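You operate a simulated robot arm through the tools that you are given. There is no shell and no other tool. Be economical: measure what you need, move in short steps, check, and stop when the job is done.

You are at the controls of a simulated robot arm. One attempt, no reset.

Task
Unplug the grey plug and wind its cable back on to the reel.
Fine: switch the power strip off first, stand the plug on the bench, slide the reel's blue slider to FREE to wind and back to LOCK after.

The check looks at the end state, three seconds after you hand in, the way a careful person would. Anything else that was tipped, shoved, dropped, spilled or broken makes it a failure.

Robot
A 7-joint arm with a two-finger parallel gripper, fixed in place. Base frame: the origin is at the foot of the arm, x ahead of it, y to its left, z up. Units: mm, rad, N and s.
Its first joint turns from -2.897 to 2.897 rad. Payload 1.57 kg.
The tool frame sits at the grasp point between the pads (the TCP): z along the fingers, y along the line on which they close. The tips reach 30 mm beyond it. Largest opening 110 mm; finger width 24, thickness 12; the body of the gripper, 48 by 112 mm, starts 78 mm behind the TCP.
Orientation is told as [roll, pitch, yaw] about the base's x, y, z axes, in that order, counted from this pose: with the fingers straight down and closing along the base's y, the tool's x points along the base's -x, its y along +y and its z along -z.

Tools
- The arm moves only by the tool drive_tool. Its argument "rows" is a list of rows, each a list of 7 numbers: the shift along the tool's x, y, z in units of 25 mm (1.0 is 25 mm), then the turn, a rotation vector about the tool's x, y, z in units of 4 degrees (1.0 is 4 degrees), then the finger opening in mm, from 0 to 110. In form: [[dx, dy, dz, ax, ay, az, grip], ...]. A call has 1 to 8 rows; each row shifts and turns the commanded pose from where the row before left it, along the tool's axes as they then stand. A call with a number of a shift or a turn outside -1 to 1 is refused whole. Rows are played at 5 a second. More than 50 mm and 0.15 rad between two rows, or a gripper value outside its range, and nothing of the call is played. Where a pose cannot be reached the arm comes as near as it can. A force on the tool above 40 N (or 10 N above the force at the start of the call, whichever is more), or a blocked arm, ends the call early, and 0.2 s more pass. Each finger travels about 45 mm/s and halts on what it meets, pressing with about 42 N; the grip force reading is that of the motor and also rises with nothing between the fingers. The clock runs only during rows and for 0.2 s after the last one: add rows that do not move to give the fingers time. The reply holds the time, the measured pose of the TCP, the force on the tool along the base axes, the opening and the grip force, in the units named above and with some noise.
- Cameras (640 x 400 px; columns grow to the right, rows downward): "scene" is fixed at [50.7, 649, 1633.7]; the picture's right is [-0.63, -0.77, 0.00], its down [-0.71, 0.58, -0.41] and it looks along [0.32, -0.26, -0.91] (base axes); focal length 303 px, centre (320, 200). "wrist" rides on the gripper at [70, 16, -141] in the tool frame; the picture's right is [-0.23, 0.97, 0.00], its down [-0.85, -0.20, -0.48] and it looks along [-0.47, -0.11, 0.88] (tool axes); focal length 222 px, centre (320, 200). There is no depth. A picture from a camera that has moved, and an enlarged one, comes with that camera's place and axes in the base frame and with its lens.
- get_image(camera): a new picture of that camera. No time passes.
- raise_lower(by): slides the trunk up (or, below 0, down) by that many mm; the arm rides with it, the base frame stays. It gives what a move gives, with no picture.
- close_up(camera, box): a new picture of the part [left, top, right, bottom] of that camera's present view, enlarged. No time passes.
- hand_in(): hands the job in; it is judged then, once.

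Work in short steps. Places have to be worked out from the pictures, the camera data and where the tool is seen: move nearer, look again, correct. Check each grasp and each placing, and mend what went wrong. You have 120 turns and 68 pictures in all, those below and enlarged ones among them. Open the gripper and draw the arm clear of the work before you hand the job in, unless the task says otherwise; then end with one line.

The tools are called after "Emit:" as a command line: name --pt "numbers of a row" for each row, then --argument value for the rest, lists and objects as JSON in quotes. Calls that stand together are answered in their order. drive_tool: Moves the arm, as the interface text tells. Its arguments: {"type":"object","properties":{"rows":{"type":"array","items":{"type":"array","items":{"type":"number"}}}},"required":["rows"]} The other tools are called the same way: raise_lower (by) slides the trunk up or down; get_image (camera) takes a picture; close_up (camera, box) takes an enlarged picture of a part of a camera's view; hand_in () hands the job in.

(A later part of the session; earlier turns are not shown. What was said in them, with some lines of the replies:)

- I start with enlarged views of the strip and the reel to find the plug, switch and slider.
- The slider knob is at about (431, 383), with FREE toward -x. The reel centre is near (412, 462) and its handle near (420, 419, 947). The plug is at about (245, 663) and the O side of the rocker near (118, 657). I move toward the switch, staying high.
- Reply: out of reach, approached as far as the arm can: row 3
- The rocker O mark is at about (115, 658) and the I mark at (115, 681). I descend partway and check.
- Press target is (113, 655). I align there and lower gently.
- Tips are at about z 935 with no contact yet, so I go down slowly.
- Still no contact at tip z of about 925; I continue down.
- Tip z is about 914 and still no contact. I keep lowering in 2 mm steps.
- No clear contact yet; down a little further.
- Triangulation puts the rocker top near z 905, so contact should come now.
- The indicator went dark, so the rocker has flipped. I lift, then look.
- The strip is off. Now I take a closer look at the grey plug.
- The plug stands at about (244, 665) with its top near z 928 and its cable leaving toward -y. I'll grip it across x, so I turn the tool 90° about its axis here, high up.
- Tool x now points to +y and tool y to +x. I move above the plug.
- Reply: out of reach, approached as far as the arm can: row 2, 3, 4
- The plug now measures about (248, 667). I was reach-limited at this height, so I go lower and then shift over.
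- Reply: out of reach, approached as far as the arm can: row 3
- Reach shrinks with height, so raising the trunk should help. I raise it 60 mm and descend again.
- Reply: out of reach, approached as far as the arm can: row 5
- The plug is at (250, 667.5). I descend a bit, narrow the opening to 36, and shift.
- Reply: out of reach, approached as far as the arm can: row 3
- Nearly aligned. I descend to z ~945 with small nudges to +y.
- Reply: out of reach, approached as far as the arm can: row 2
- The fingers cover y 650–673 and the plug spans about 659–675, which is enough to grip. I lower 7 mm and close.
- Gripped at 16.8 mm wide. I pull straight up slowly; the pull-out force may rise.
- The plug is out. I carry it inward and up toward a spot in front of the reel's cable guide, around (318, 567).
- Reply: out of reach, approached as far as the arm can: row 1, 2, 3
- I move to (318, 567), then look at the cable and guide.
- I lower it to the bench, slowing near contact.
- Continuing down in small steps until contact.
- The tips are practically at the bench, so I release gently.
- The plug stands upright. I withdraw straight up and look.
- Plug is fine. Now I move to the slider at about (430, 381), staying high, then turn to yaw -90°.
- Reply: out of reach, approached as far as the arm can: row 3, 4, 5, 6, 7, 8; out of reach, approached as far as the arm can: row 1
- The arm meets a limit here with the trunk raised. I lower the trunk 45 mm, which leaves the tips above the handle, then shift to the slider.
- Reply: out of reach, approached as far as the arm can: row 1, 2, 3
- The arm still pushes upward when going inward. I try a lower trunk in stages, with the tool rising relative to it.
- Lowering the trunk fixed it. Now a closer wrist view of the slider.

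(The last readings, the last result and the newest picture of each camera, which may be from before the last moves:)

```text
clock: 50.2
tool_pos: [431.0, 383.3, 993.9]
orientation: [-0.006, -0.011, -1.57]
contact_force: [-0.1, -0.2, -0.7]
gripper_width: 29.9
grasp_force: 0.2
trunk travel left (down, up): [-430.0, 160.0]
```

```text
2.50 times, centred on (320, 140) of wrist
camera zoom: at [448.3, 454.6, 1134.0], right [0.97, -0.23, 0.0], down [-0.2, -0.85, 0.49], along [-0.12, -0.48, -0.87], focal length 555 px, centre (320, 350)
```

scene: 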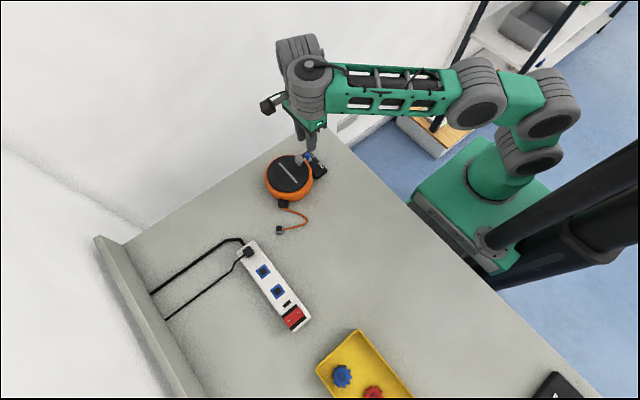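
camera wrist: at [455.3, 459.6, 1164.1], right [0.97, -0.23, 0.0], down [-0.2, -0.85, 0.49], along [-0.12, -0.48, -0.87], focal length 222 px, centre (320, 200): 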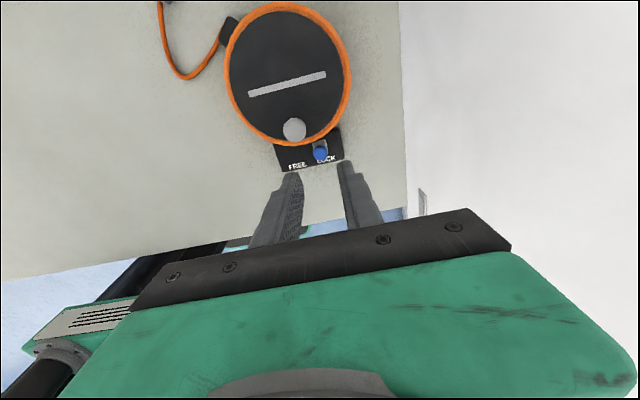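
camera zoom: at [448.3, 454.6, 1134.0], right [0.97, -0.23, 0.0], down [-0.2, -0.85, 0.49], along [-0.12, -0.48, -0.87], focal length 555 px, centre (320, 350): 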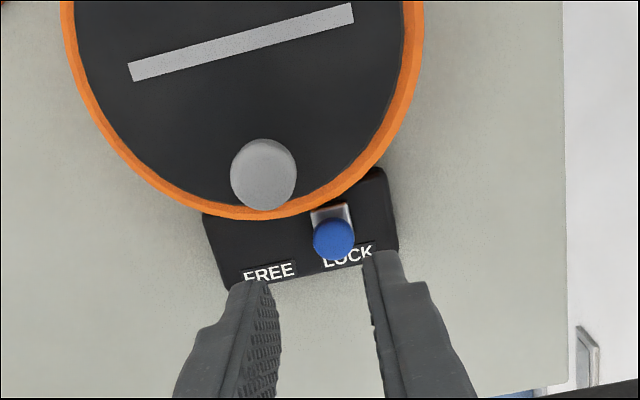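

The knob is at about (433.5, 384). I go to (433, 380) and descend to a tip height of ~928 first.

Emit:
drive_tool --pt "-0.14 0.1 0.5 0 0 0 30" --pt "0 0 0.5 0 0 0 30" --pt "0 0 0.4 0 0 0 30" --pt "0 0 0 0 0 0 30"

Emit:
close_up --camera "wrist" --box '[220, 60, 420, 220]'

Emit:
close_up --camera "scene" --box '[250, 120, 350, 210]'

```text
clock: 51.2
tool_pos: [433.1, 380.0, 956.3]
orientation: [-0.005, -0.011, -1.573]
contact_force: [0.4, 0.5, -0.5]
gripper_width: 30.0
grasp_force: 0.0
trunk travel left (down, up): [-430.0, 160.0]
```

```text
2.50 times, centred on (320, 140) of wrist
camera zoom: at [451.1, 450.9, 1097.9], right [0.97, -0.23, 0.0], down [-0.2, -0.85, 0.49], along [-0.12, -0.48, -0.87], focal length 555 px, centre (320, 350)
```

zoom: 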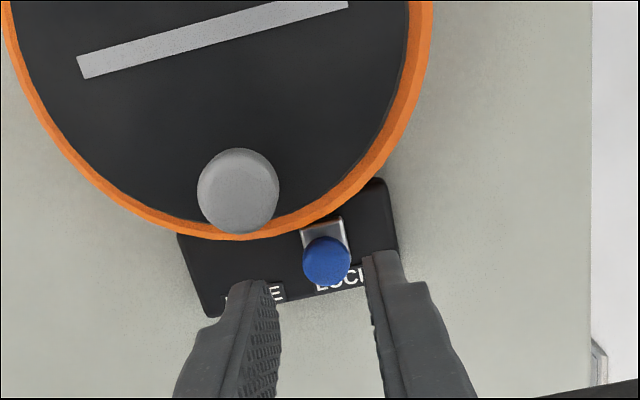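

```text
4.44 times, centred on (300, 165) of scene
camera zoom: at [50.7, 649.0, 1633.7], right [-0.63, -0.77, 0.0], down [-0.71, 0.58, -0.41], along [0.32, -0.26, -0.91], focal length 1346 px, centre (409, 356)
```

zoom: 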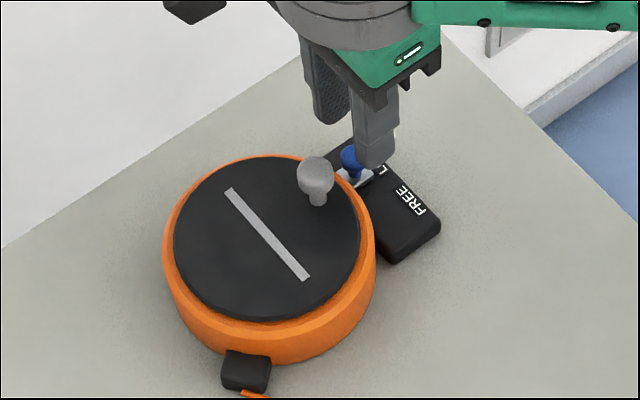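

I shift +3 in x and +2 in y, and descend.

Emit:
drive_tool --pt "0.08 0.12 0.2 0 0 0 30" --pt "0 0 0.3 0 0 0 30" --pt "0 0 0.15 0 0 0 30" --pt "0 0 0 0 0 0 30"

Emit:
close_up --camera "wrist" --box '[220, 60, 420, 220]'

```text
clock: 52.2
tool_pos: [437.5, 383.6, 941.1]
orientation: [-0.007, -0.012, -1.571]
contact_force: [0.1, 0.4, -0.3]
gripper_width: 30.1
grasp_force: 0.1
trunk travel left (down, up): [-430.0, 160.0]
```

```text
2.50 times, centred on (320, 140) of wrist
camera zoom: at [454.7, 453.8, 1082.3], right [0.97, -0.23, 0.0], down [-0.2, -0.85, 0.49], along [-0.12, -0.48, -0.87], focal length 555 px, centre (320, 350)
```

zoom: 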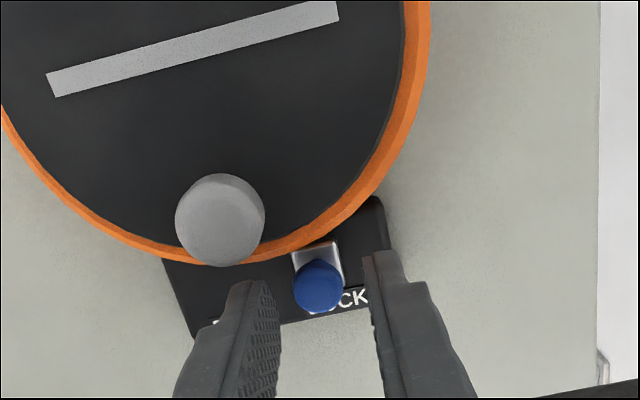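

The knob lies between the pads, so I close on it.

Emit:
drive_tool --pt "0 0 0.05 0 0 0 22" --pt "0 0 0 0 0 0 14" --pt "0 0 0 0 0 0 6" --pt "0 0 0 0 0 0 6"

Emit:
close_up --camera "wrist" --box '[220, 60, 420, 220]'

```text
clock: 53.2
tool_pos: [438.3, 381.5, 939.8]
orientation: [-0.006, -0.013, -1.571]
contact_force: [0.0, 0.5, 0.1]
gripper_width: 6.0
grasp_force: 0.0
trunk travel left (down, up): [-430.0, 160.0]
```

```text
2.50 times, centred on (320, 140) of wrist
camera zoom: at [454.3, 453.1, 1081.1], right [0.97, -0.23, 0.0], down [-0.2, -0.85, 0.49], along [-0.12, -0.48, -0.87], focal length 555 px, centre (320, 350)
```

zoom: 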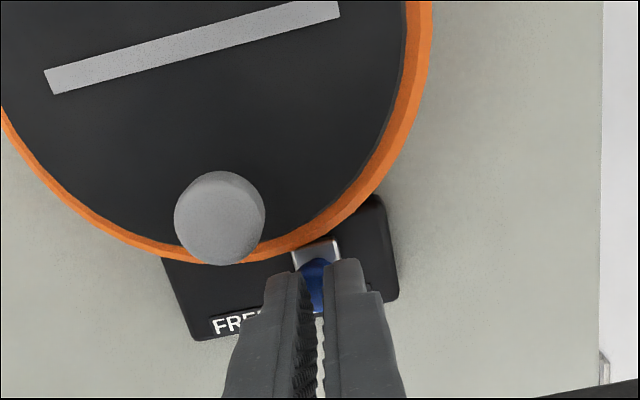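

The fingers closed above the knob, so it sits lower than I thought (top below z ~910). I reopen and go lower.

Emit:
drive_tool --pt "0 -0.06 -0.1 0 0 0 14" --pt "0 0 0 0 0 0 26" --pt "0 0 0.2 0 0 0 28" --pt "0 0 0.15 0 0 0 28" --pt "0 0 0.1 0 0 0 28"

Emit:
close_up --camera "wrist" --box '[220, 60, 420, 220]'

```text
clock: 54.4
tool_pos: [435.6, 381.6, 935.3]
orientation: [-0.002, -0.005, -1.571]
contact_force: [0.2, -3.6, 23.9]
gripper_width: 28.0
grasp_force: 0.0
trunk travel left (down, up): [-430.0, 160.0]
```

```text
2.50 times, centred on (320, 140) of wrist
camera zoom: at [452.2, 452.3, 1077.2], right [0.97, -0.23, 0.0], down [-0.2, -0.85, 0.48], along [-0.11, -0.47, -0.88], focal length 555 px, centre (320, 350)
```

zoom: 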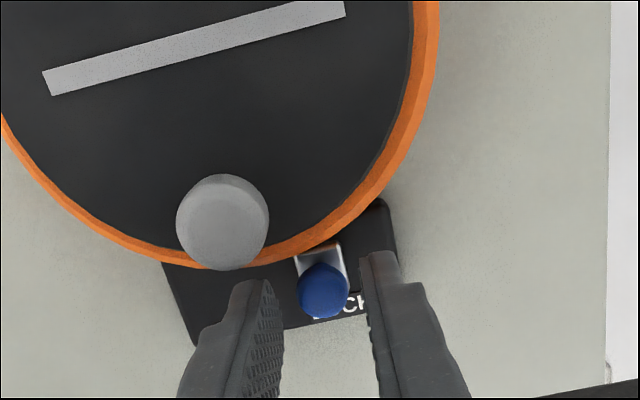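

There is 24 N of contact at tip z ~905. I look from the scene camera to see what touches.

Emit:
close_up --camera "scene" --box '[280, 130, 345, 190]'

```text
6.67 times, centred on (312, 160) of scene
camera zoom: at [50.7, 649.0, 1633.7], right [-0.63, -0.77, 0.0], down [-0.71, 0.58, -0.41], along [0.32, -0.26, -0.91], focal length 2019 px, centre (370, 467)
```

zoom: 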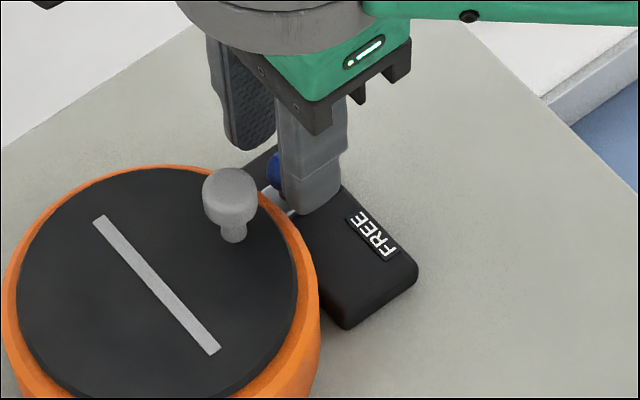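

The near finger rests on the slider box top. I raise 2 mm and close here to see whether the knob is caught.

Emit:
drive_tool --pt "0 0 -0.12 0 0 0 28" --pt "0 0 0 0 0 0 18" --pt "0 0 0 0 0 0 8" --pt "0 0 0 0 0 0 2" --pt "0 0 0 0 0 0 2"

Emit:
close_up --camera "wrist" --box '[260, 100, 380, 200]'

```text
clock: 55.6
tool_pos: [435.5, 381.7, 935.4]
orientation: [-0.004, -0.01, -1.573]
contact_force: [0.4, 5.3, 26.1]
gripper_width: 0.2
grasp_force: 17.8
trunk travel left (down, up): [-430.0, 160.0]
```

```text
4.00 times, centred on (320, 150) of wrist
camera zoom: at [452.6, 451.4, 1076.6], right [0.97, -0.23, 0.0], down [-0.2, -0.85, 0.49], along [-0.11, -0.48, -0.87], focal length 888 px, centre (320, 400)
```

zoom: 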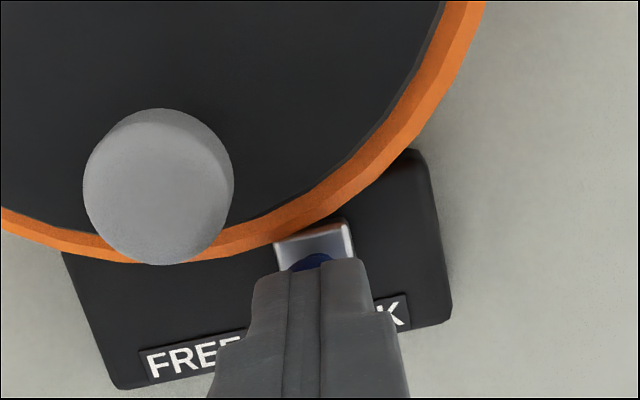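

Re-triangulating from three views gives the knob at about (435.5, 381, top ~907). The fingers were probably catching the reel rim on the +y side. I raise, shift 8 mm toward -y, and retry.

Emit:
drive_tool --pt "0 0 -0.6 0 0 0 2" --pt "-0.32 0 0 0 0 0 15" --pt "0 0 0 0 0 0 26" --pt "0 0 0.2 0 0 0 26" --pt "0 0 0.2 0 0 0 26" --pt "0 0 0.12 0 0 0 26" --pt "0 0 0.1 0 0 0 26"

Emit:
close_up --camera "wrist" --box '[260, 100, 380, 200]'

```text
clock: 57.2
tool_pos: [435.6, 372.5, 933.8]
orientation: [-0.008, -0.012, -1.57]
contact_force: [0.1, 0.6, -0.7]
gripper_width: 26.0
grasp_force: 0.0
trunk travel left (down, up): [-430.0, 160.0]
```

```text
4.00 times, centred on (320, 150) of wrist
camera zoom: at [452.9, 444.6, 1074.1], right [0.97, -0.23, 0.0], down [-0.2, -0.85, 0.49], along [-0.12, -0.48, -0.87], focal length 888 px, centre (320, 400)
```

zoom: 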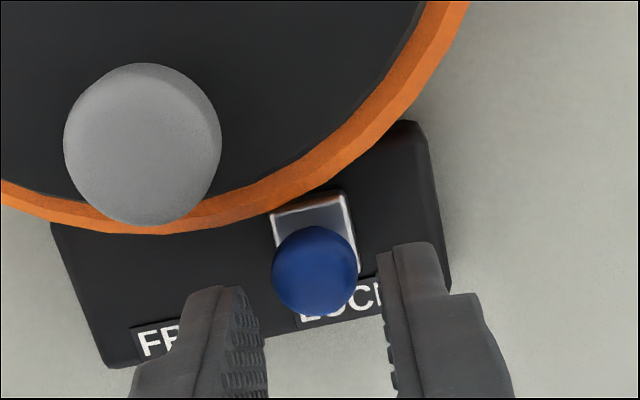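

No contact now. I go down 3 mm more and close.

Emit:
drive_tool --pt "0 0 0.1 0 0 0 26" --pt "0.04 0 0 0 0 0 16" --pt "0 0 0 0 0 0 6" --pt "0 0 0 0 0 0 2" --pt "0 0 0 0 0 0 2"

Emit:
close_up --camera "wrist" --box '[260, 100, 380, 200]'

```text
clock: 58.4
tool_pos: [436.5, 374.1, 932.2]
orientation: [-0.006, -0.011, -1.572]
contact_force: [0.2, -2.2, 1.6]
gripper_width: 15.0
grasp_force: 31.1
trunk travel left (down, up): [-430.0, 160.0]
```

```text
4.00 times, centred on (320, 150) of wrist
camera zoom: at [453.0, 445.3, 1072.0], right [0.97, -0.23, 0.0], down [-0.2, -0.85, 0.49], along [-0.12, -0.48, -0.87], focal length 888 px, centre (320, 400)
```

zoom: 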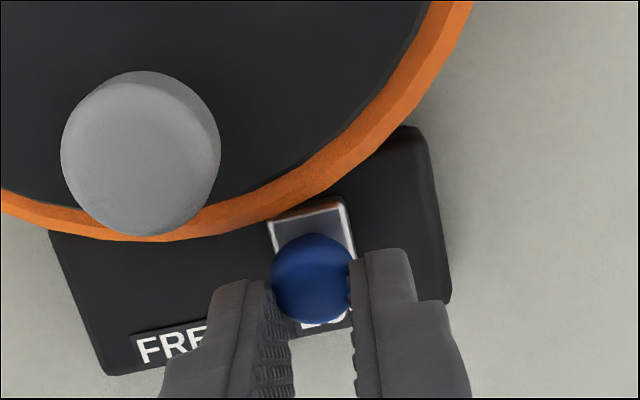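

Gripped at 15 mm. I slide it along -x toward FREE.

Emit:
drive_tool --pt "0 -0.3 0 0 0 0 2" --pt "0 -0.3 0 0 0 0 2" --pt "0 -0.3 0 0 0 0 2" --pt "0 -0.3 0 0 0 0 2" --pt "0 0 0 0 0 0 2"

Emit:
close_up --camera "wrist" --box '[260, 100, 380, 200]'

```text
clock: 59.6
tool_pos: [405.5, 373.6, 931.5]
orientation: [-0.009, -0.012, -1.575]
contact_force: [-2.2, -8.8, 0.8]
gripper_width: 15.0
grasp_force: 31.0
trunk travel left (down, up): [-430.0, 160.0]
```

```text
4.00 times, centred on (320, 150) of wrist
camera zoom: at [422.2, 445.4, 1072.1], right [0.97, -0.23, 0.0], down [-0.2, -0.85, 0.49], along [-0.12, -0.48, -0.87], focal length 888 px, centre (320, 400)
```

zoom: 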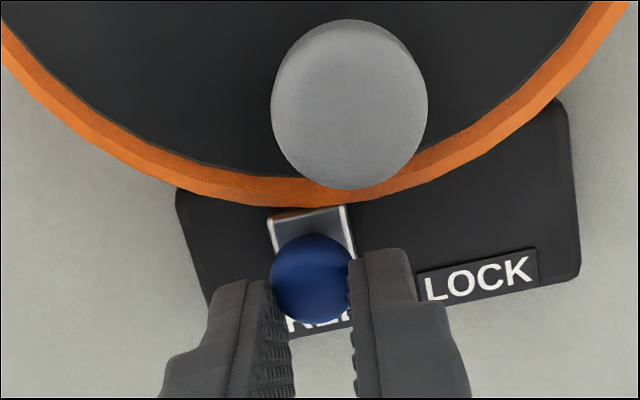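

The slider is moving with me. I continue toward the end of travel.

Emit:
drive_tool --pt "-0.05 -0.15 0 0 0 0 2" --pt "0 -0.15 0 0 0 0 2" --pt "0 0 0 0 0 0 2"

Emit:
close_up --camera "wrist" --box '[260, 100, 380, 200]'

```text
clock: 60.4
tool_pos: [401.4, 376.2, 931.6]
orientation: [-0.005, -0.01, -1.574]
contact_force: [33.2, 5.6, 4.4]
gripper_width: 14.8
grasp_force: 30.7
trunk travel left (down, up): [-430.0, 160.0]
```

```text
4.00 times, centred on (320, 150) of wrist
camera zoom: at [417.8, 445.0, 1072.5], right [0.97, -0.23, 0.0], down [-0.2, -0.85, 0.49], along [-0.11, -0.48, -0.87], focal length 888 px, centre (320, 400)
```

zoom: 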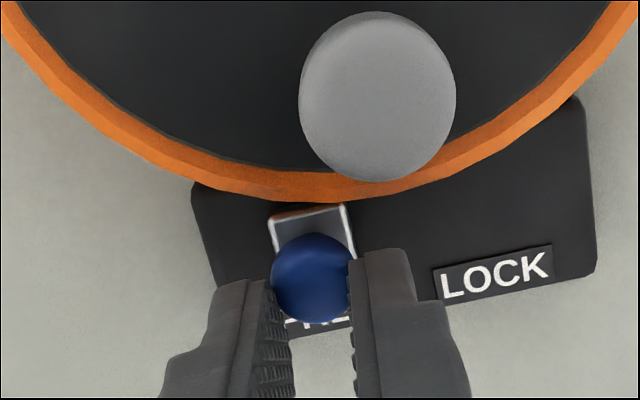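

End stop reached (33 N at x ≈ 401), so the slider is at FREE. I relieve the load, open, and lift.

Emit:
drive_tool --pt "0 0.12 0 0 0 0 2" --pt "0 0 0 0 0 0 18" --pt "0 0 0 0 0 0 28" --pt "0 0 -0.5 0 0 0 28" --pt "0 0 -1 0 0 0 30" --pt "0 0 -1 0 0 0 30" --pt "0 0 -0.5 0 0 0 40"

Emit:
get_image --camera "wrist"

```text
clock: 62.0
tool_pos: [400.2, 373.5, 1005.4]
orientation: [-0.006, -0.014, -1.572]
contact_force: [-0.5, -0.2, 0.1]
gripper_width: 39.9
grasp_force: 0.1
trunk travel left (down, up): [-430.0, 160.0]
```

```text
20 pictures are left
camera wrist: at [417.5, 444.3, 1147.3], right [0.97, -0.23, 0.0], down [-0.2, -0.85, 0.49], along [-0.12, -0.48, -0.87], focal length 222 px, centre (320, 200)
```

wrist: 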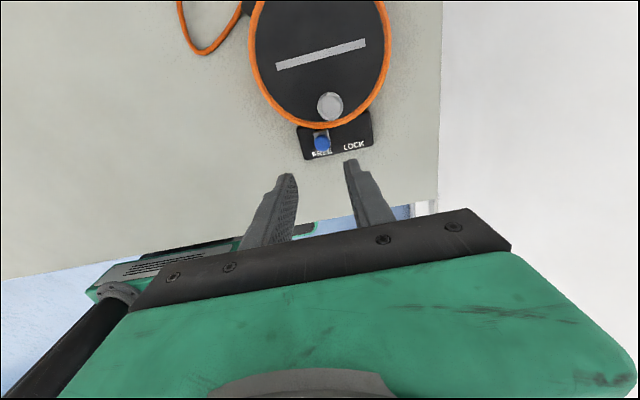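

The slider shows FREE. From several views, the reel centre is about (420.5, 459.5) and the handle (420, 420) with its top at ~947, giving a radius of ~40. I move over the handle and descend around it.

Emit:
drive_tool --pt "0.62 0.4 0 0 0 0 40" --pt "0.62 0.4 0 0 0 0 40" --pt "0.6 0 0 0 0 0 40" --pt "0 0 0.7 0 0 0 40" --pt "0 0 0.7 0 0 0 40" --pt "0 0 0.4 0 0 0 40" --pt "0 0 0 0 0 0 40"

Emit:
get_image --camera "wrist"

```text
clock: 63.6
tool_pos: [421.9, 418.0, 960.9]
orientation: [-0.006, -0.012, -1.571]
contact_force: [0.4, 0.7, 0.0]
gripper_width: 40.0
grasp_force: 0.1
trunk travel left (down, up): [-430.0, 160.0]
```

```text
19 pictures are left
camera wrist: at [439.2, 490.0, 1101.4], right [0.97, -0.23, 0.0], down [-0.2, -0.85, 0.49], along [-0.12, -0.48, -0.87], focal length 222 px, centre (320, 200)
```

wrist: 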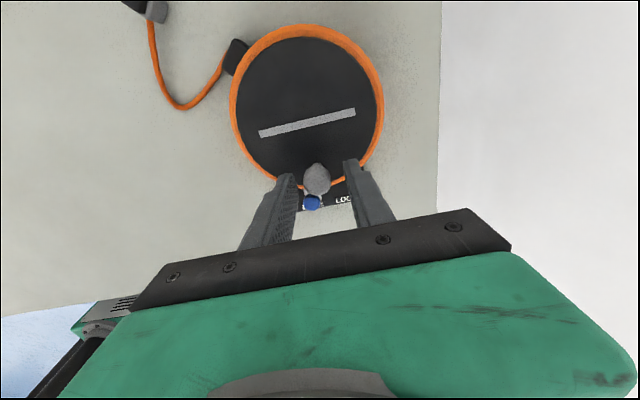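

The handle is between the pads. I lower 4 mm and grip.

Emit:
drive_tool --pt "0.08 -0.04 0.15 0 0 0 30" --pt "0 0 0 0 0 0 20" --pt "0 0 0 0 0 0 12" --pt "0 0 0 0 0 0 12" --pt "0 0 0 0 0 0 12"

```text
clock: 64.8
tool_pos: [420.3, 421.3, 958.5]
orientation: [-0.007, -0.012, -1.57]
contact_force: [-2.9, 0.3, 0.8]
gripper_width: 21.6
grasp_force: 34.3
trunk travel left (down, up): [-430.0, 160.0]
```

Gripped at 21.6 mm. I try a clockwise (from above) 60° turn and watch force and cable.

Emit:
drive_tool --pt "0.052 -0.404 0 0 0 0 10" --pt "0.156 -0.376 0 0 0 0 10" --pt "0.248 -0.324 0 0 0 0 10" --pt "0.324 -0.248 0 0 0 0 10" --pt "0 0 0 0 0 0 10"

Emit:
get_image --camera "wrist"

```text
clock: 66.0
tool_pos: [385.6, 440.8, 956.4]
orientation: [-0.009, -0.013, -1.572]
contact_force: [1.3, -2.3, 4.3]
gripper_width: 21.5
grasp_force: 33.8
trunk travel left (down, up): [-430.0, 160.0]
```

```text
18 pictures are left
camera wrist: at [403.2, 512.3, 1097.1], right [0.97, -0.23, -0.01], down [-0.2, -0.85, 0.49], along [-0.12, -0.48, -0.87], focal length 222 px, centre (320, 200)
```

wrist: 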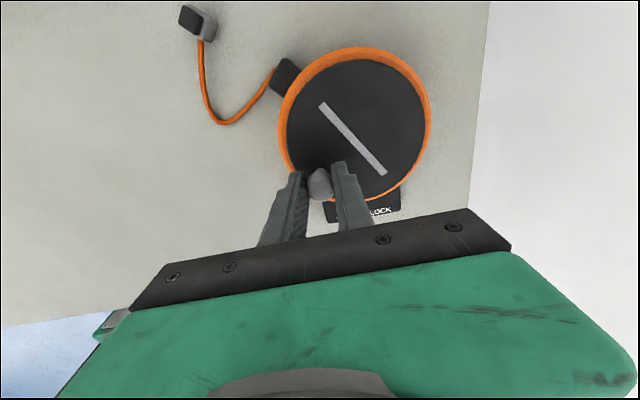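

The reel turns easily. I continue another 75° and compare the cable.

Emit:
drive_tool --pt "0.376 -0.156 0 0 0 0 10" --pt "0.404 -0.052 0 0 0 0 10" --pt "0.404 0.052 0 0 0 0 10" --pt "0.376 0.156 0 0 0 0 10" --pt "0.324 0.248 0 0 0 0 10" --pt "0 0 0 0 0 0 10"

Emit:
get_image --camera "wrist"

```text
clock: 67.4
tool_pos: [385.4, 490.5, 956.8]
orientation: [-0.021, -0.014, -1.569]
contact_force: [-29.7, 15.7, -3.4]
gripper_width: 21.6
grasp_force: 34.6
trunk travel left (down, up): [-430.0, 160.0]
stopped in row 6: the force on the tool passed its limit (the readings are from after the stop); the commanded pose is now the measured one
```

```text
17 pictures are left
camera wrist: at [405.3, 562.4, 1096.6], right [0.97, -0.23, -0.02], down [-0.19, -0.85, 0.49], along [-0.12, -0.48, -0.87], focal length 222 px, centre (320, 200)
```

wrist: 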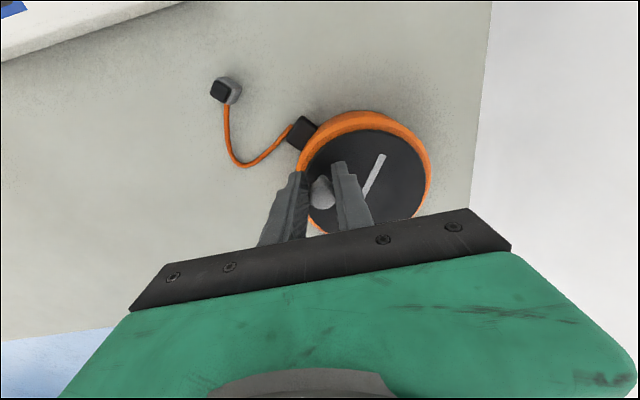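

The cable loop is shortening, so clockwise winds. Fitting the poses, the circle centre is about (422, 465.8) with r ≈ 44.3; I had used too small a radius. I continue along the corrected circle.

Emit:
drive_tool --pt "0.344 0.304 0 0 0 0 10" --pt "0.256 0.388 0 0 0 0 10" --pt "0.148 0.436 0 0 0 0 10" --pt "0.028 0.464 0 0 0 0 10" --pt "0 0 0 0 0 0 10"

Emit:
get_image --camera "wrist"

```text
clock: 68.6
tool_pos: [433.2, 508.1, 954.3]
orientation: [-0.016, -0.013, -1.573]
contact_force: [-8.5, -15.6, 1.5]
gripper_width: 21.7
grasp_force: 34.7
trunk travel left (down, up): [-430.0, 160.0]
```

```text
16 pictures are left
camera wrist: at [450.3, 578.0, 1096.2], right [0.97, -0.23, -0.01], down [-0.19, -0.85, 0.49], along [-0.12, -0.48, -0.87], focal length 222 px, centre (320, 200)
```

wrist: 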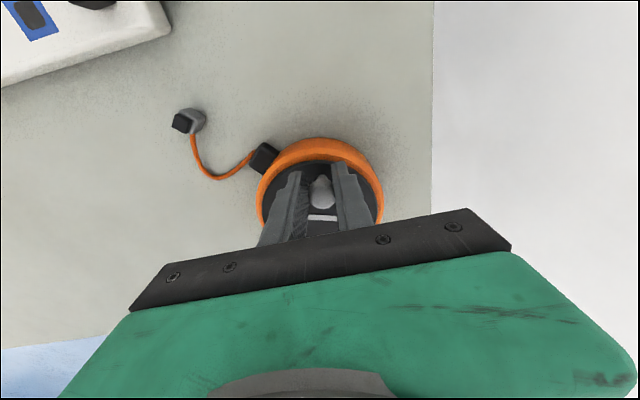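

The cable keeps shortening (some slack remains). I continue about 60° and look.

Emit:
drive_tool --pt "-0.216 0.41 0 0 0 0 10" --pt "-0.28 0.364 0 0 0 0 10" --pt "-0.364 0.28 0 0 0 0 10" --pt "-0.424 0.176 0 0 0 0 10" --pt "0 0 0 0 0 0 10"

Emit:
get_image --camera "wrist"

```text
clock: 69.8
tool_pos: [463.2, 475.0, 954.2]
orientation: [-0.015, -0.013, -1.572]
contact_force: [-0.9, -0.6, 0.1]
gripper_width: 9.9
grasp_force: 0.1
trunk travel left (down, up): [-430.0, 160.0]
```

```text
15 pictures are left
camera wrist: at [480.6, 547.4, 1095.0], right [0.97, -0.23, -0.01], down [-0.19, -0.85, 0.49], along [-0.12, -0.48, -0.87], focal length 222 px, centre (320, 200)
```

wrist: 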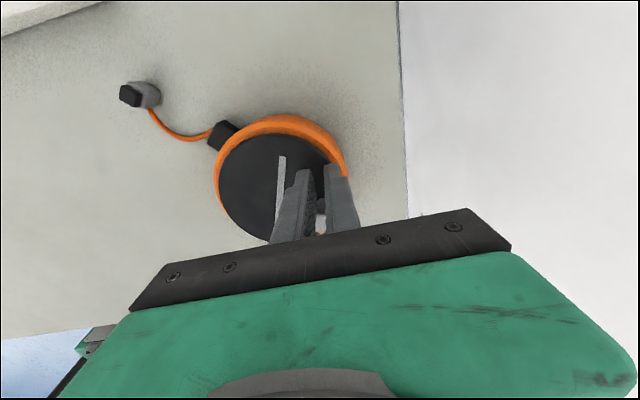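

The grip slipped off the handle, but the cable is now nearly taut between plug and guide. To wind more without dragging the plug, I'll carry it closer to the guide. First I lift and turn to yaw -46°.

Emit:
drive_tool --pt "0 0 -0.5 0 0 0 10" --pt "0 0 -1 0 0 0 10" --pt "0 0 -0.8 0 0 -1 10" --pt "0 0 0 0 0 -1 20" --pt "0 0 0 0 0 -1 30" --pt "0 0 0 0 0 -1 36" --pt "0 0 0 0 0 -1 36" --pt "0 0 0 0 0 -1 36"

Emit:
drive_tool --pt "0 0 0 0 0 -1 36" --pt "0 0 0 0 0 -1 36" --pt "0 0 0 0 0 -1 36" --pt "0 0 0 0 0 -1 36" --pt "0 0 0 0 0 -1 36" --pt "0 0 0 0 0 0 36"

```text
clock: 71.6
tool_pos: [464.7, 475.9, 1013.0]
orientation: [-0.019, -0.005, -1.152]
contact_force: [-1.0, 0.2, 1.5]
gripper_width: 35.6
grasp_force: 0.0
trunk travel left (down, up): [-430.0, 160.0]
```

```text
clock: 73.0
tool_pos: [463.9, 477.5, 1012.6]
orientation: [-0.019, 0.003, -0.805]
contact_force: [0.9, 0.5, 0.3]
gripper_width: 36.1
grasp_force: 0.1
trunk travel left (down, up): [-430.0, 160.0]
```

I level the slight tilt and move above the plug.

Emit:
drive_tool --pt "0.96 -0.24 0 -0.19 0.19 0 36" --pt "0.96 -0.24 0 0 0 0 36" --pt "0.96 -0.24 0 0 0 0 36" --pt "0.96 -0.24 0 0 0 0 36" --pt "0.96 -0.24 0 0 0 0 36" --pt "0.96 -0.24 0 0 0 0 36" --pt "0.96 -0.24 0 0 0 0 36" --pt "0 0 0 0 0 0 36"

Emit:
close_up --camera "wrist" --box '[220, 80, 420, 240]'

```text
clock: 74.8
tool_pos: [316.5, 567.5, 1018.1]
orientation: [-0.006, 0.013, -0.806]
contact_force: [-0.1, -0.2, 0.1]
gripper_width: 36.0
grasp_force: 0.0
trunk travel left (down, up): [-430.0, 160.0]
```

```text
2.50 times, centred on (320, 160) of wrist
camera zoom: at [281.1, 627.4, 1159.6], right [0.86, 0.51, -0.01], down [0.46, -0.76, 0.47], along [0.23, -0.41, -0.88], focal length 555 px, centre (320, 300)
```

zoom: 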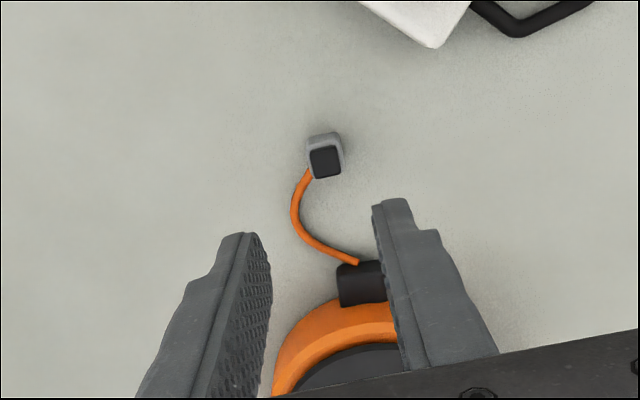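

The plug is at about (311, 574) and the guide front at (356, 535), roughly 60 mm apart. I align on the plug and descend partway.

Emit:
drive_tool --pt "0.42 0.04 0.6 0 0 0 36" --pt "0 0 0.8 0 0 0 36" --pt "0 0 0.8 0 0 0 36" --pt "0 0 0.4 0 0 0 36" --pt "0 0 0 0 0 0 36"

Emit:
close_up --camera "wrist" --box '[220, 80, 420, 240]'

```text
clock: 76.0
tool_pos: [310.3, 576.4, 950.7]
orientation: [-0.005, 0.013, -0.806]
contact_force: [0.1, 0.1, -0.6]
gripper_width: 36.0
grasp_force: 0.2
trunk travel left (down, up): [-430.0, 160.0]
```

```text
2.50 times, centred on (320, 160) of wrist
camera zoom: at [275.6, 637.1, 1093.4], right [0.86, 0.51, -0.01], down [0.46, -0.76, 0.47], along [0.23, -0.41, -0.88], focal length 555 px, centre (320, 300)
```

zoom: 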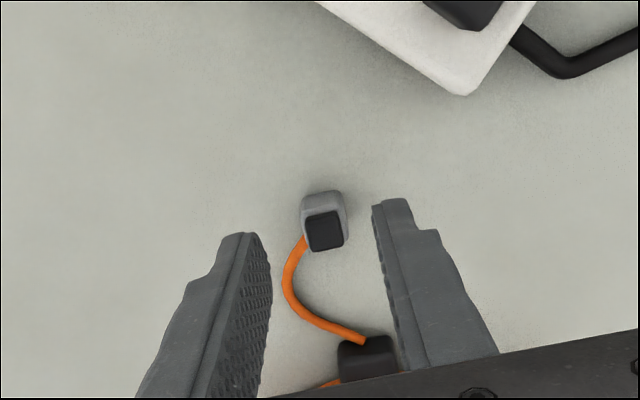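

Well aligned. I descend to TCP z ≈ 927 and grip.

Emit:
drive_tool --pt "0 0 0.5 0 0 0 36" --pt "0 0 0.43 0 0 0 36" --pt "0 0 0 0 0 0 24" --pt "0 0 0 0 0 0 12" --pt "0 0 0 0 0 0 8" --pt "0 0 0 0 0 0 8"

Emit:
close_up --camera "wrist" --box '[220, 80, 420, 240]'

```text
clock: 77.4
tool_pos: [311.0, 576.8, 927.7]
orientation: [-0.008, 0.014, -0.804]
contact_force: [0.8, 0.2, 0.6]
gripper_width: 8.1
grasp_force: 0.0
trunk travel left (down, up): [-430.0, 160.0]
```

```text
2.50 times, centred on (320, 160) of wrist
camera zoom: at [275.9, 638.1, 1070.3], right [0.86, 0.51, -0.01], down [0.46, -0.76, 0.47], along [0.23, -0.41, -0.88], focal length 555 px, centre (320, 300)
```

zoom: 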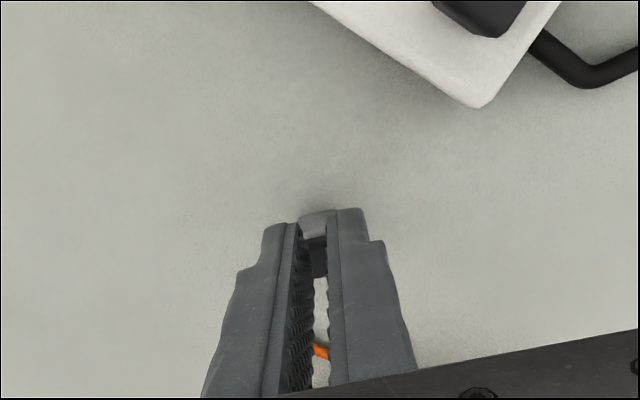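

The fingers closed above the plug, so its top is below z ~898 and the bench is lower than I assumed. Recomputed, the plug is at (313.5, 571). I reopen, correct, and go lower carefully.

Emit:
drive_tool --pt "0 0 -0.3 0 0 0 10" --pt "-0.15 -0.08 0 0 0 0 22" --pt "0 0 0 0 0 0 36" --pt "0 0 0.25 0 0 0 36" --pt "0 0 0.2 0 0 0 36" --pt "0 0 0.15 0 0 0 36" --pt "0 0 0.1 0 0 0 36"

Emit:
close_up --camera "wrist" --box '[220, 80, 420, 240]'

```text
clock: 79.0
tool_pos: [311.3, 573.4, 917.2]
orientation: [-0.009, 0.013, -0.805]
contact_force: [-0.2, -0.1, 0.3]
gripper_width: 36.0
grasp_force: 0.0
trunk travel left (down, up): [-430.0, 160.0]
```

```text
2.50 times, centred on (320, 160) of wrist
camera zoom: at [275.4, 634.2, 1059.9], right [0.86, 0.51, -0.01], down [0.46, -0.76, 0.47], along [0.23, -0.41, -0.88], focal length 555 px, centre (320, 300)
```

zoom: 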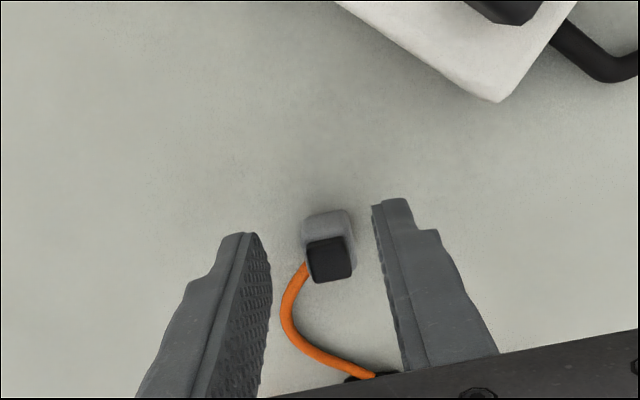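

Still no contact at tip 887. I lower with small steps, then close.

Emit:
drive_tool --pt "0 0.04 0.1 0 0 0 36" --pt "0 0 0.1 0 0 0 36" --pt "0 0 0.1 0 0 0 36" --pt "0 0 0 0 0 0 26" --pt "0 0 0 0 0 0 16" --pt "0 0 0 0 0 0 10" --pt "0 0 0 0 0 0 10"

```text
clock: 80.6
tool_pos: [311.4, 573.7, 910.3]
orientation: [-0.009, 0.013, -0.804]
contact_force: [0.4, 0.3, 0.7]
gripper_width: 16.9
grasp_force: 31.9
trunk travel left (down, up): [-430.0, 160.0]
```

Gripped at 16.9 mm. I lift ~5 mm, move 32 mm toward the guide, and set it down to the same height.

Emit:
drive_tool --pt "0 0 -0.2 0 0 0 8" --pt "-0.32 0.04 0 0 0 0 8" --pt "-0.32 0.04 0 0 0 0 8" --pt "-0.32 0.04 0 0 0 0 8" --pt "-0.32 0.03 0 0 0 0 8" --pt "0 0 0 0 0 0 8" --pt "0 0 0.12 0 0 0 8" --pt "0 0 0.08 0 0 0 8"

Emit:
drive_tool --pt "0 0 0 0 0 0 8" --pt "0 0 0 0 0 0 17.5" --pt "0 0 0 0 0 0 19" --pt "0 0 0 0 0 0 24" --pt "0 0 0 0 0 0 32" --pt "0 0 0 0 0 0 32"

Emit:
close_up --camera "wrist" --box '[220, 80, 420, 240]'

```text
clock: 82.4
tool_pos: [336.4, 552.1, 909.4]
orientation: [-0.005, 0.016, -0.804]
contact_force: [0.2, -1.0, 4.5]
gripper_width: 17.2
grasp_force: 32.0
trunk travel left (down, up): [-430.0, 160.0]
```

```text
clock: 83.8
tool_pos: [336.7, 553.0, 908.4]
orientation: [-0.008, 0.014, -0.804]
contact_force: [0.2, 0.3, 0.0]
gripper_width: 31.9
grasp_force: 0.1
trunk travel left (down, up): [-430.0, 160.0]
```

```text
2.50 times, centred on (320, 160) of wrist
camera zoom: at [301.0, 613.1, 1051.5], right [0.86, 0.51, -0.01], down [0.46, -0.76, 0.47], along [0.23, -0.41, -0.88], focal length 555 px, centre (320, 300)
```

zoom: 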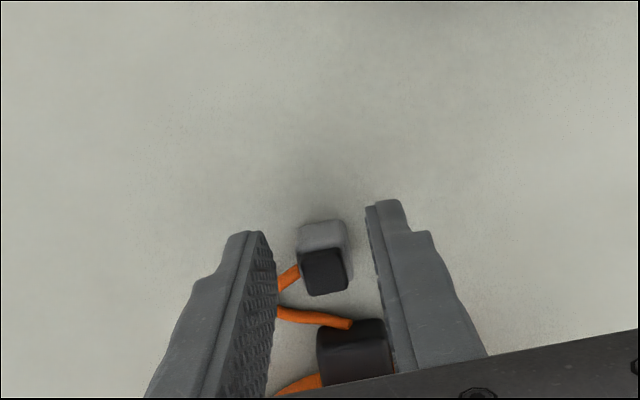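

The plug stands near the guide with a small loop of slack. I lift and move to the handle, keeping this yaw, since its closing axis suits the coming arc.

Emit:
drive_tool --pt "0 0 -0.6 0 0 0 32" --pt "0 0 -1 0 0 0 34" --pt "0 0 -1 0 0 0 40" --pt "0 0 -1 0 0 0 44" --pt "0 0 -0.6 0 0 0 44"

Emit:
drive_tool --pt "-0.92 0.12 0 0 0 0 44" --pt "-0.92 0.12 0 0 0 0 44" --pt "-0.92 0.12 0 0 0 0 44" --pt "-0.92 0.12 0 0 0 0 44" --pt "-0.92 0.12 0 0 0 0 44" --pt "-0.92 0.12 0 0 0 0 44" --pt "-0.92 0.12 0 0 0 0 44" --pt "0 0 0 0 0 0 44"

Emit:
get_image --camera "wrist"

```text
clock: 85.0
tool_pos: [336.8, 548.3, 1011.5]
orientation: [-0.008, 0.013, -0.805]
contact_force: [0.3, -0.4, -0.7]
gripper_width: 44.1
grasp_force: 0.0
trunk travel left (down, up): [-430.0, 160.0]
```

```text
clock: 86.8
tool_pos: [464.1, 450.4, 1011.7]
orientation: [-0.006, 0.014, -0.806]
contact_force: [0.4, 0.7, -0.9]
gripper_width: 43.8
grasp_force: 0.1
trunk travel left (down, up): [-430.0, 160.0]
```

```text
9 pictures are left
camera wrist: at [429.4, 510.4, 1154.8], right [0.86, 0.51, -0.01], down [0.46, -0.76, 0.47], along [0.23, -0.41, -0.88], focal length 222 px, centre (320, 200)
```

wrist: 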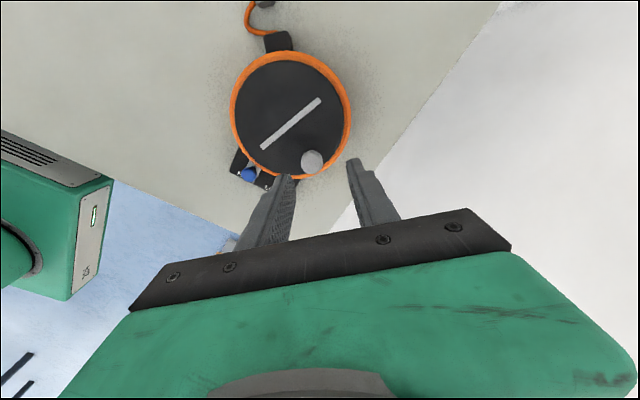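

The handle is at about (456, 443.5). I shift and descend around it, then grip.

Emit:
drive_tool --pt "0 -0.41 0 0 0 0 44" --pt "0 0 0.8 0 0 0 44" --pt "0 0 0.8 0 0 0 44" --pt "0 0 0.6 0 0 0 44" --pt "0 0 0 0 0 0 32" --pt "0 0 0 0 0 0 22" --pt "0 0 0 0 0 0 12" --pt "0 0 0 0 0 0 10"

Emit:
close_up --camera "wrist" --box '[200, 40, 440, 240]'

```text
clock: 88.6
tool_pos: [454.2, 445.0, 956.0]
orientation: [-0.006, 0.014, -0.806]
contact_force: [1.4, 0.3, -0.7]
gripper_width: 21.5
grasp_force: 29.7
trunk travel left (down, up): [-430.0, 160.0]
```

```text
2.00 times, centred on (320, 140) of wrist
camera zoom: at [419.3, 504.7, 1099.5], right [0.86, 0.51, -0.01], down [0.46, -0.76, 0.47], along [0.23, -0.41, -0.88], focal length 444 px, centre (320, 320)
```

zoom: 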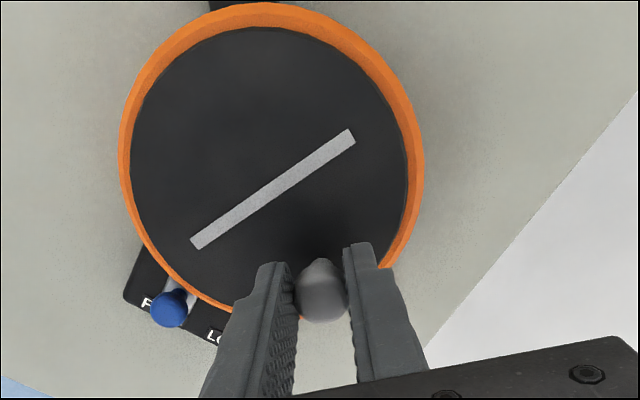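

Firm grip on the handle; re-analysis gives centre (420, 460) and r ≈ 39.5. I wind 60° clockwise.

Emit:
drive_tool --pt "-0.089 -0.403 0 0 0 0 10" --pt "0.018 -0.411 0 0 0 0 10" --pt "0.123 -0.392 0 0 0 0 10" --pt "0.22 -0.349 0 0 0 0 10" --pt "0 0 0 0 0 0 10"

Emit:
get_image --camera "wrist"

```text
clock: 89.8
tool_pos: [424.7, 422.4, 958.0]
orientation: [-0.004, 0.013, -0.803]
contact_force: [24.7, 11.2, 4.2]
gripper_width: 32.8
grasp_force: 13.2
trunk travel left (down, up): [-430.0, 160.0]
```

```text
7 pictures are left
camera wrist: at [389.6, 483.4, 1100.2], right [0.86, 0.51, -0.01], down [0.46, -0.76, 0.47], along [0.23, -0.4, -0.88], focal length 222 px, centre (320, 200)
```

wrist: 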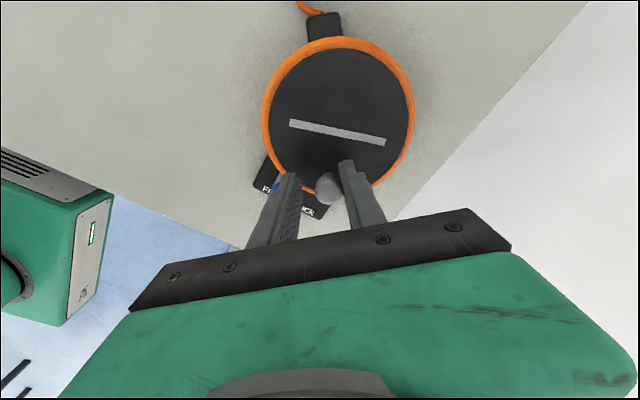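

Resistance rose to ~27 N and the finger was pushed back, so the cable may be taut. I check the plug from the scene camera.

Emit:
close_up --camera "scene" --box '[240, 150, 340, 250]'

```text
4.00 times, centred on (290, 200) of scene
camera zoom: at [50.7, 649.0, 1633.7], right [-0.63, -0.77, 0.0], down [-0.71, 0.58, -0.41], along [0.32, -0.26, -0.91], focal length 1212 px, centre (440, 200)
```

zoom: 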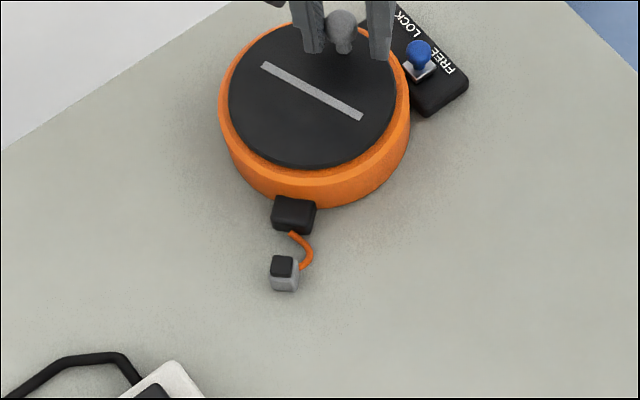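

The plug is upright, the cable is down to a short stub, and the handle has hit a stop after ~343° of turning, so it is fully wound. I back off slightly, open, lift, and turn to yaw -90° for the slider.

Emit:
drive_tool --pt "-0.08 0.15 0 0 0 0 24" --pt "0 0 0 0 0 0 40" --pt "0 0 0 0 0 0 44" --pt "0 0 -0.6 0 0 0 44" --pt "0 0 -1 0 0 0 44" --pt "0 0 -0.6 0 0 1 44" --pt "0 0 0 0 0 1 40" --pt "0 0 0 0 0 1 36"

Emit:
drive_tool --pt "0 0 0 0 0 1 28" --pt "0 0 0 0 0 1 28" --pt "0 0 0 0 0 1 28" --pt "0 0 0 0 0 1 28" --pt "0 0 0 0 0 1 28" --pt "0 0 0 0 0 1 28" --pt "0 0 0 0 0 1 28" --pt "0 0 0 0 0 1 28"

```text
clock: 91.6
tool_pos: [428.7, 422.1, 1010.6]
orientation: [-0.008, 0.012, -1.016]
contact_force: [-0.4, -0.2, -0.3]
gripper_width: 35.9
grasp_force: 0.1
trunk travel left (down, up): [-430.0, 160.0]
```

```text
clock: 93.4
tool_pos: [427.9, 423.6, 1012.4]
orientation: [-0.014, 0.005, -1.574]
contact_force: [-0.4, -0.8, -0.2]
gripper_width: 28.3
grasp_force: 0.0
trunk travel left (down, up): [-430.0, 160.0]
```

I move over the slider knob at FREE, near (401.5, 374.5), and descend partway.

Emit:
drive_tool --pt "-0.65 -0.35 0 0 0 0 28" --pt "-0.65 -0.35 0 0 0 0 28" --pt "-0.66 -0.36 0 0 0 0 28" --pt "0 0 1 0 0 0 28" --pt "0 0 1 0 0 0 28" --pt "0 0 0.7 0 0 0 28" --pt "0 0 0 0 0 0 28"

Emit:
close_up --camera "wrist" --box '[240, 60, 400, 200]'

```text
clock: 95.0
tool_pos: [400.7, 375.1, 943.1]
orientation: [-0.014, 0.005, -1.574]
contact_force: [0.1, 0.0, 0.0]
gripper_width: 28.2
grasp_force: 0.1
trunk travel left (down, up): [-430.0, 160.0]
```

```text
2.86 times, centred on (320, 130) of wrist
camera zoom: at [418.6, 443.4, 1085.6], right [0.97, -0.23, -0.02], down [-0.19, -0.86, 0.48], along [-0.12, -0.46, -0.88], focal length 635 px, centre (320, 400)
```

zoom: 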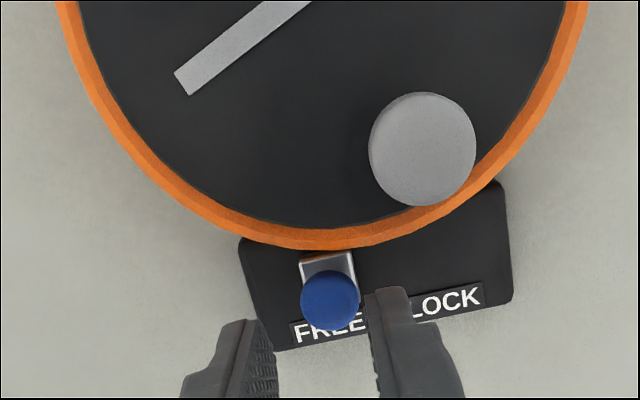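

The knob is at about (404, 382.5). I nudge +3 in x, descend 11 mm, and grip.

Emit:
drive_tool --pt "0 0.12 0.2 0 0 0 28" --pt "0 0 0.15 0 0 0 28" --pt "0 0 0.1 0 0 0 28" --pt "0 0 0 0 0 0 16" --pt "0 0 0 0 0 0 6" --pt "0 0 0 0 0 0 2" --pt "0 0 0 0 0 0 2"

```text
clock: 96.6
tool_pos: [402.9, 375.4, 933.8]
orientation: [-0.016, 0.002, -1.572]
contact_force: [3.0, -0.1, 1.2]
gripper_width: 13.6
grasp_force: 29.9
trunk travel left (down, up): [-430.0, 160.0]
```

Gripped. I slide it back toward LOCK (+x, ~35 mm).

Emit:
drive_tool --pt "0 0.3 0 0 0 0 2" --pt "0 0.3 0 0 0 0 2" --pt "0 0.3 0 0 0 0 2" --pt "0 0.3 0 0 0 0 2" --pt "0 0.2 0 0 0 0 2" --pt "0 0 0 0 0 0 2"

Emit:
close_up --camera "wrist" --box '[240, 60, 400, 200]'

```text
clock: 98.0
tool_pos: [437.0, 374.1, 934.2]
orientation: [-0.013, 0.011, -1.572]
contact_force: [-6.6, 1.4, 12.2]
gripper_width: 13.8
grasp_force: 30.0
trunk travel left (down, up): [-430.0, 160.0]
```

```text
2.86 times, centred on (320, 130) of wrist
camera zoom: at [455.0, 443.2, 1075.9], right [0.97, -0.23, -0.01], down [-0.19, -0.86, 0.47], along [-0.12, -0.46, -0.88], focal length 635 px, centre (320, 400)
```

zoom: 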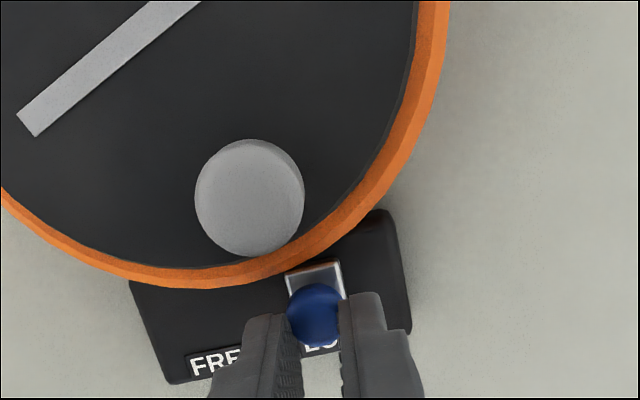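

At x ≈ 437, close to the original position. I nudge further to confirm the end stop.

Emit:
drive_tool --pt "0 0.1 0 0 0 0 2" --pt "0 0.06 0 0 0 0 2" --pt "0 0 0 0 0 0 2"

```text
clock: 98.8
tool_pos: [438.5, 374.4, 933.5]
orientation: [-0.013, 0.009, -1.571]
contact_force: [-26.4, -2.7, 15.3]
gripper_width: 13.7
grasp_force: 29.9
trunk travel left (down, up): [-430.0, 160.0]
```

Stop reached, so it is at LOCK. I relieve the load, open, lift, and draw clear.

Emit:
drive_tool --pt "0 -0.1 0 0 0 0 2" --pt "0 0 0 0 0 0 16" --pt "0 0 0 0 0 0 28" --pt "0 0 -0.5 0 0 0 28" --pt "0 0 -1 0 0 0 40" --pt "0 0 -1 0 0 0 60" --pt "0 0 -1 0 0 0 80" --pt "0 0 -1 0 0 0 80"

Emit:
get_image --camera "wrist"

Emit:
close_up --camera "scene" --box '[220, 140, 350, 340]'

```text
clock: 100.6
tool_pos: [441.7, 375.6, 1048.2]
orientation: [-0.016, 0.004, -1.572]
contact_force: [-0.1, -0.1, -0.6]
gripper_width: 79.9
grasp_force: 0.0
trunk travel left (down, up): [-430.0, 160.0]
```

```text
3 pictures are left
camera wrist: at [459.6, 444.3, 1189.4], right [0.97, -0.23, -0.02], down [-0.19, -0.86, 0.48], along [-0.12, -0.46, -0.88], focal length 222 px, centre (320, 200)
```

wrist: 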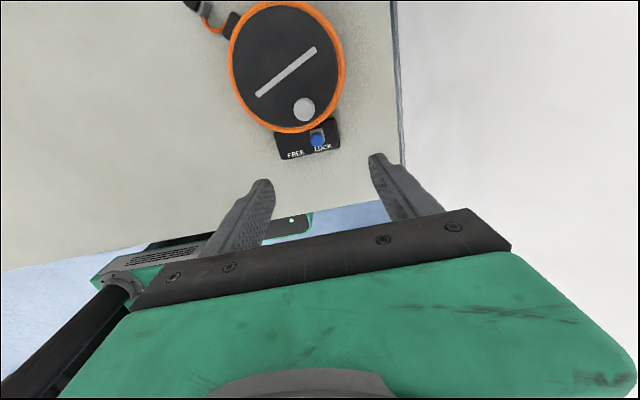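

```text
2.00 times, centred on (285, 240) of scene
camera zoom: at [50.7, 649.0, 1633.7], right [-0.63, -0.77, 0.0], down [-0.71, 0.58, -0.41], along [0.32, -0.26, -0.91], focal length 606 px, centre (390, 120)
```

zoom: 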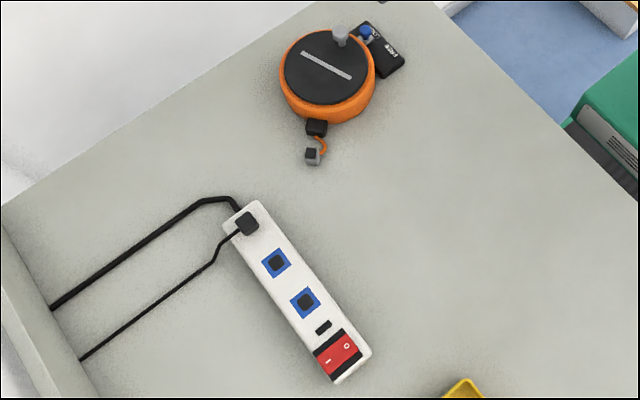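

The strip is off with the black plug still in place. The grey plug stands upright by the guide, the cable is wound, and the slider is at LOCK. The arm is clear, so I hand in.

Emit:
hand_in

```text
The job is handed in.
```

I switched the strip off, unplugged the grey plug and stood it upright by the reel, wound the cable until the reel stopped (a short stub is left at the plug), slid the slider back to LOCK, and handed the job in with the arm clear.
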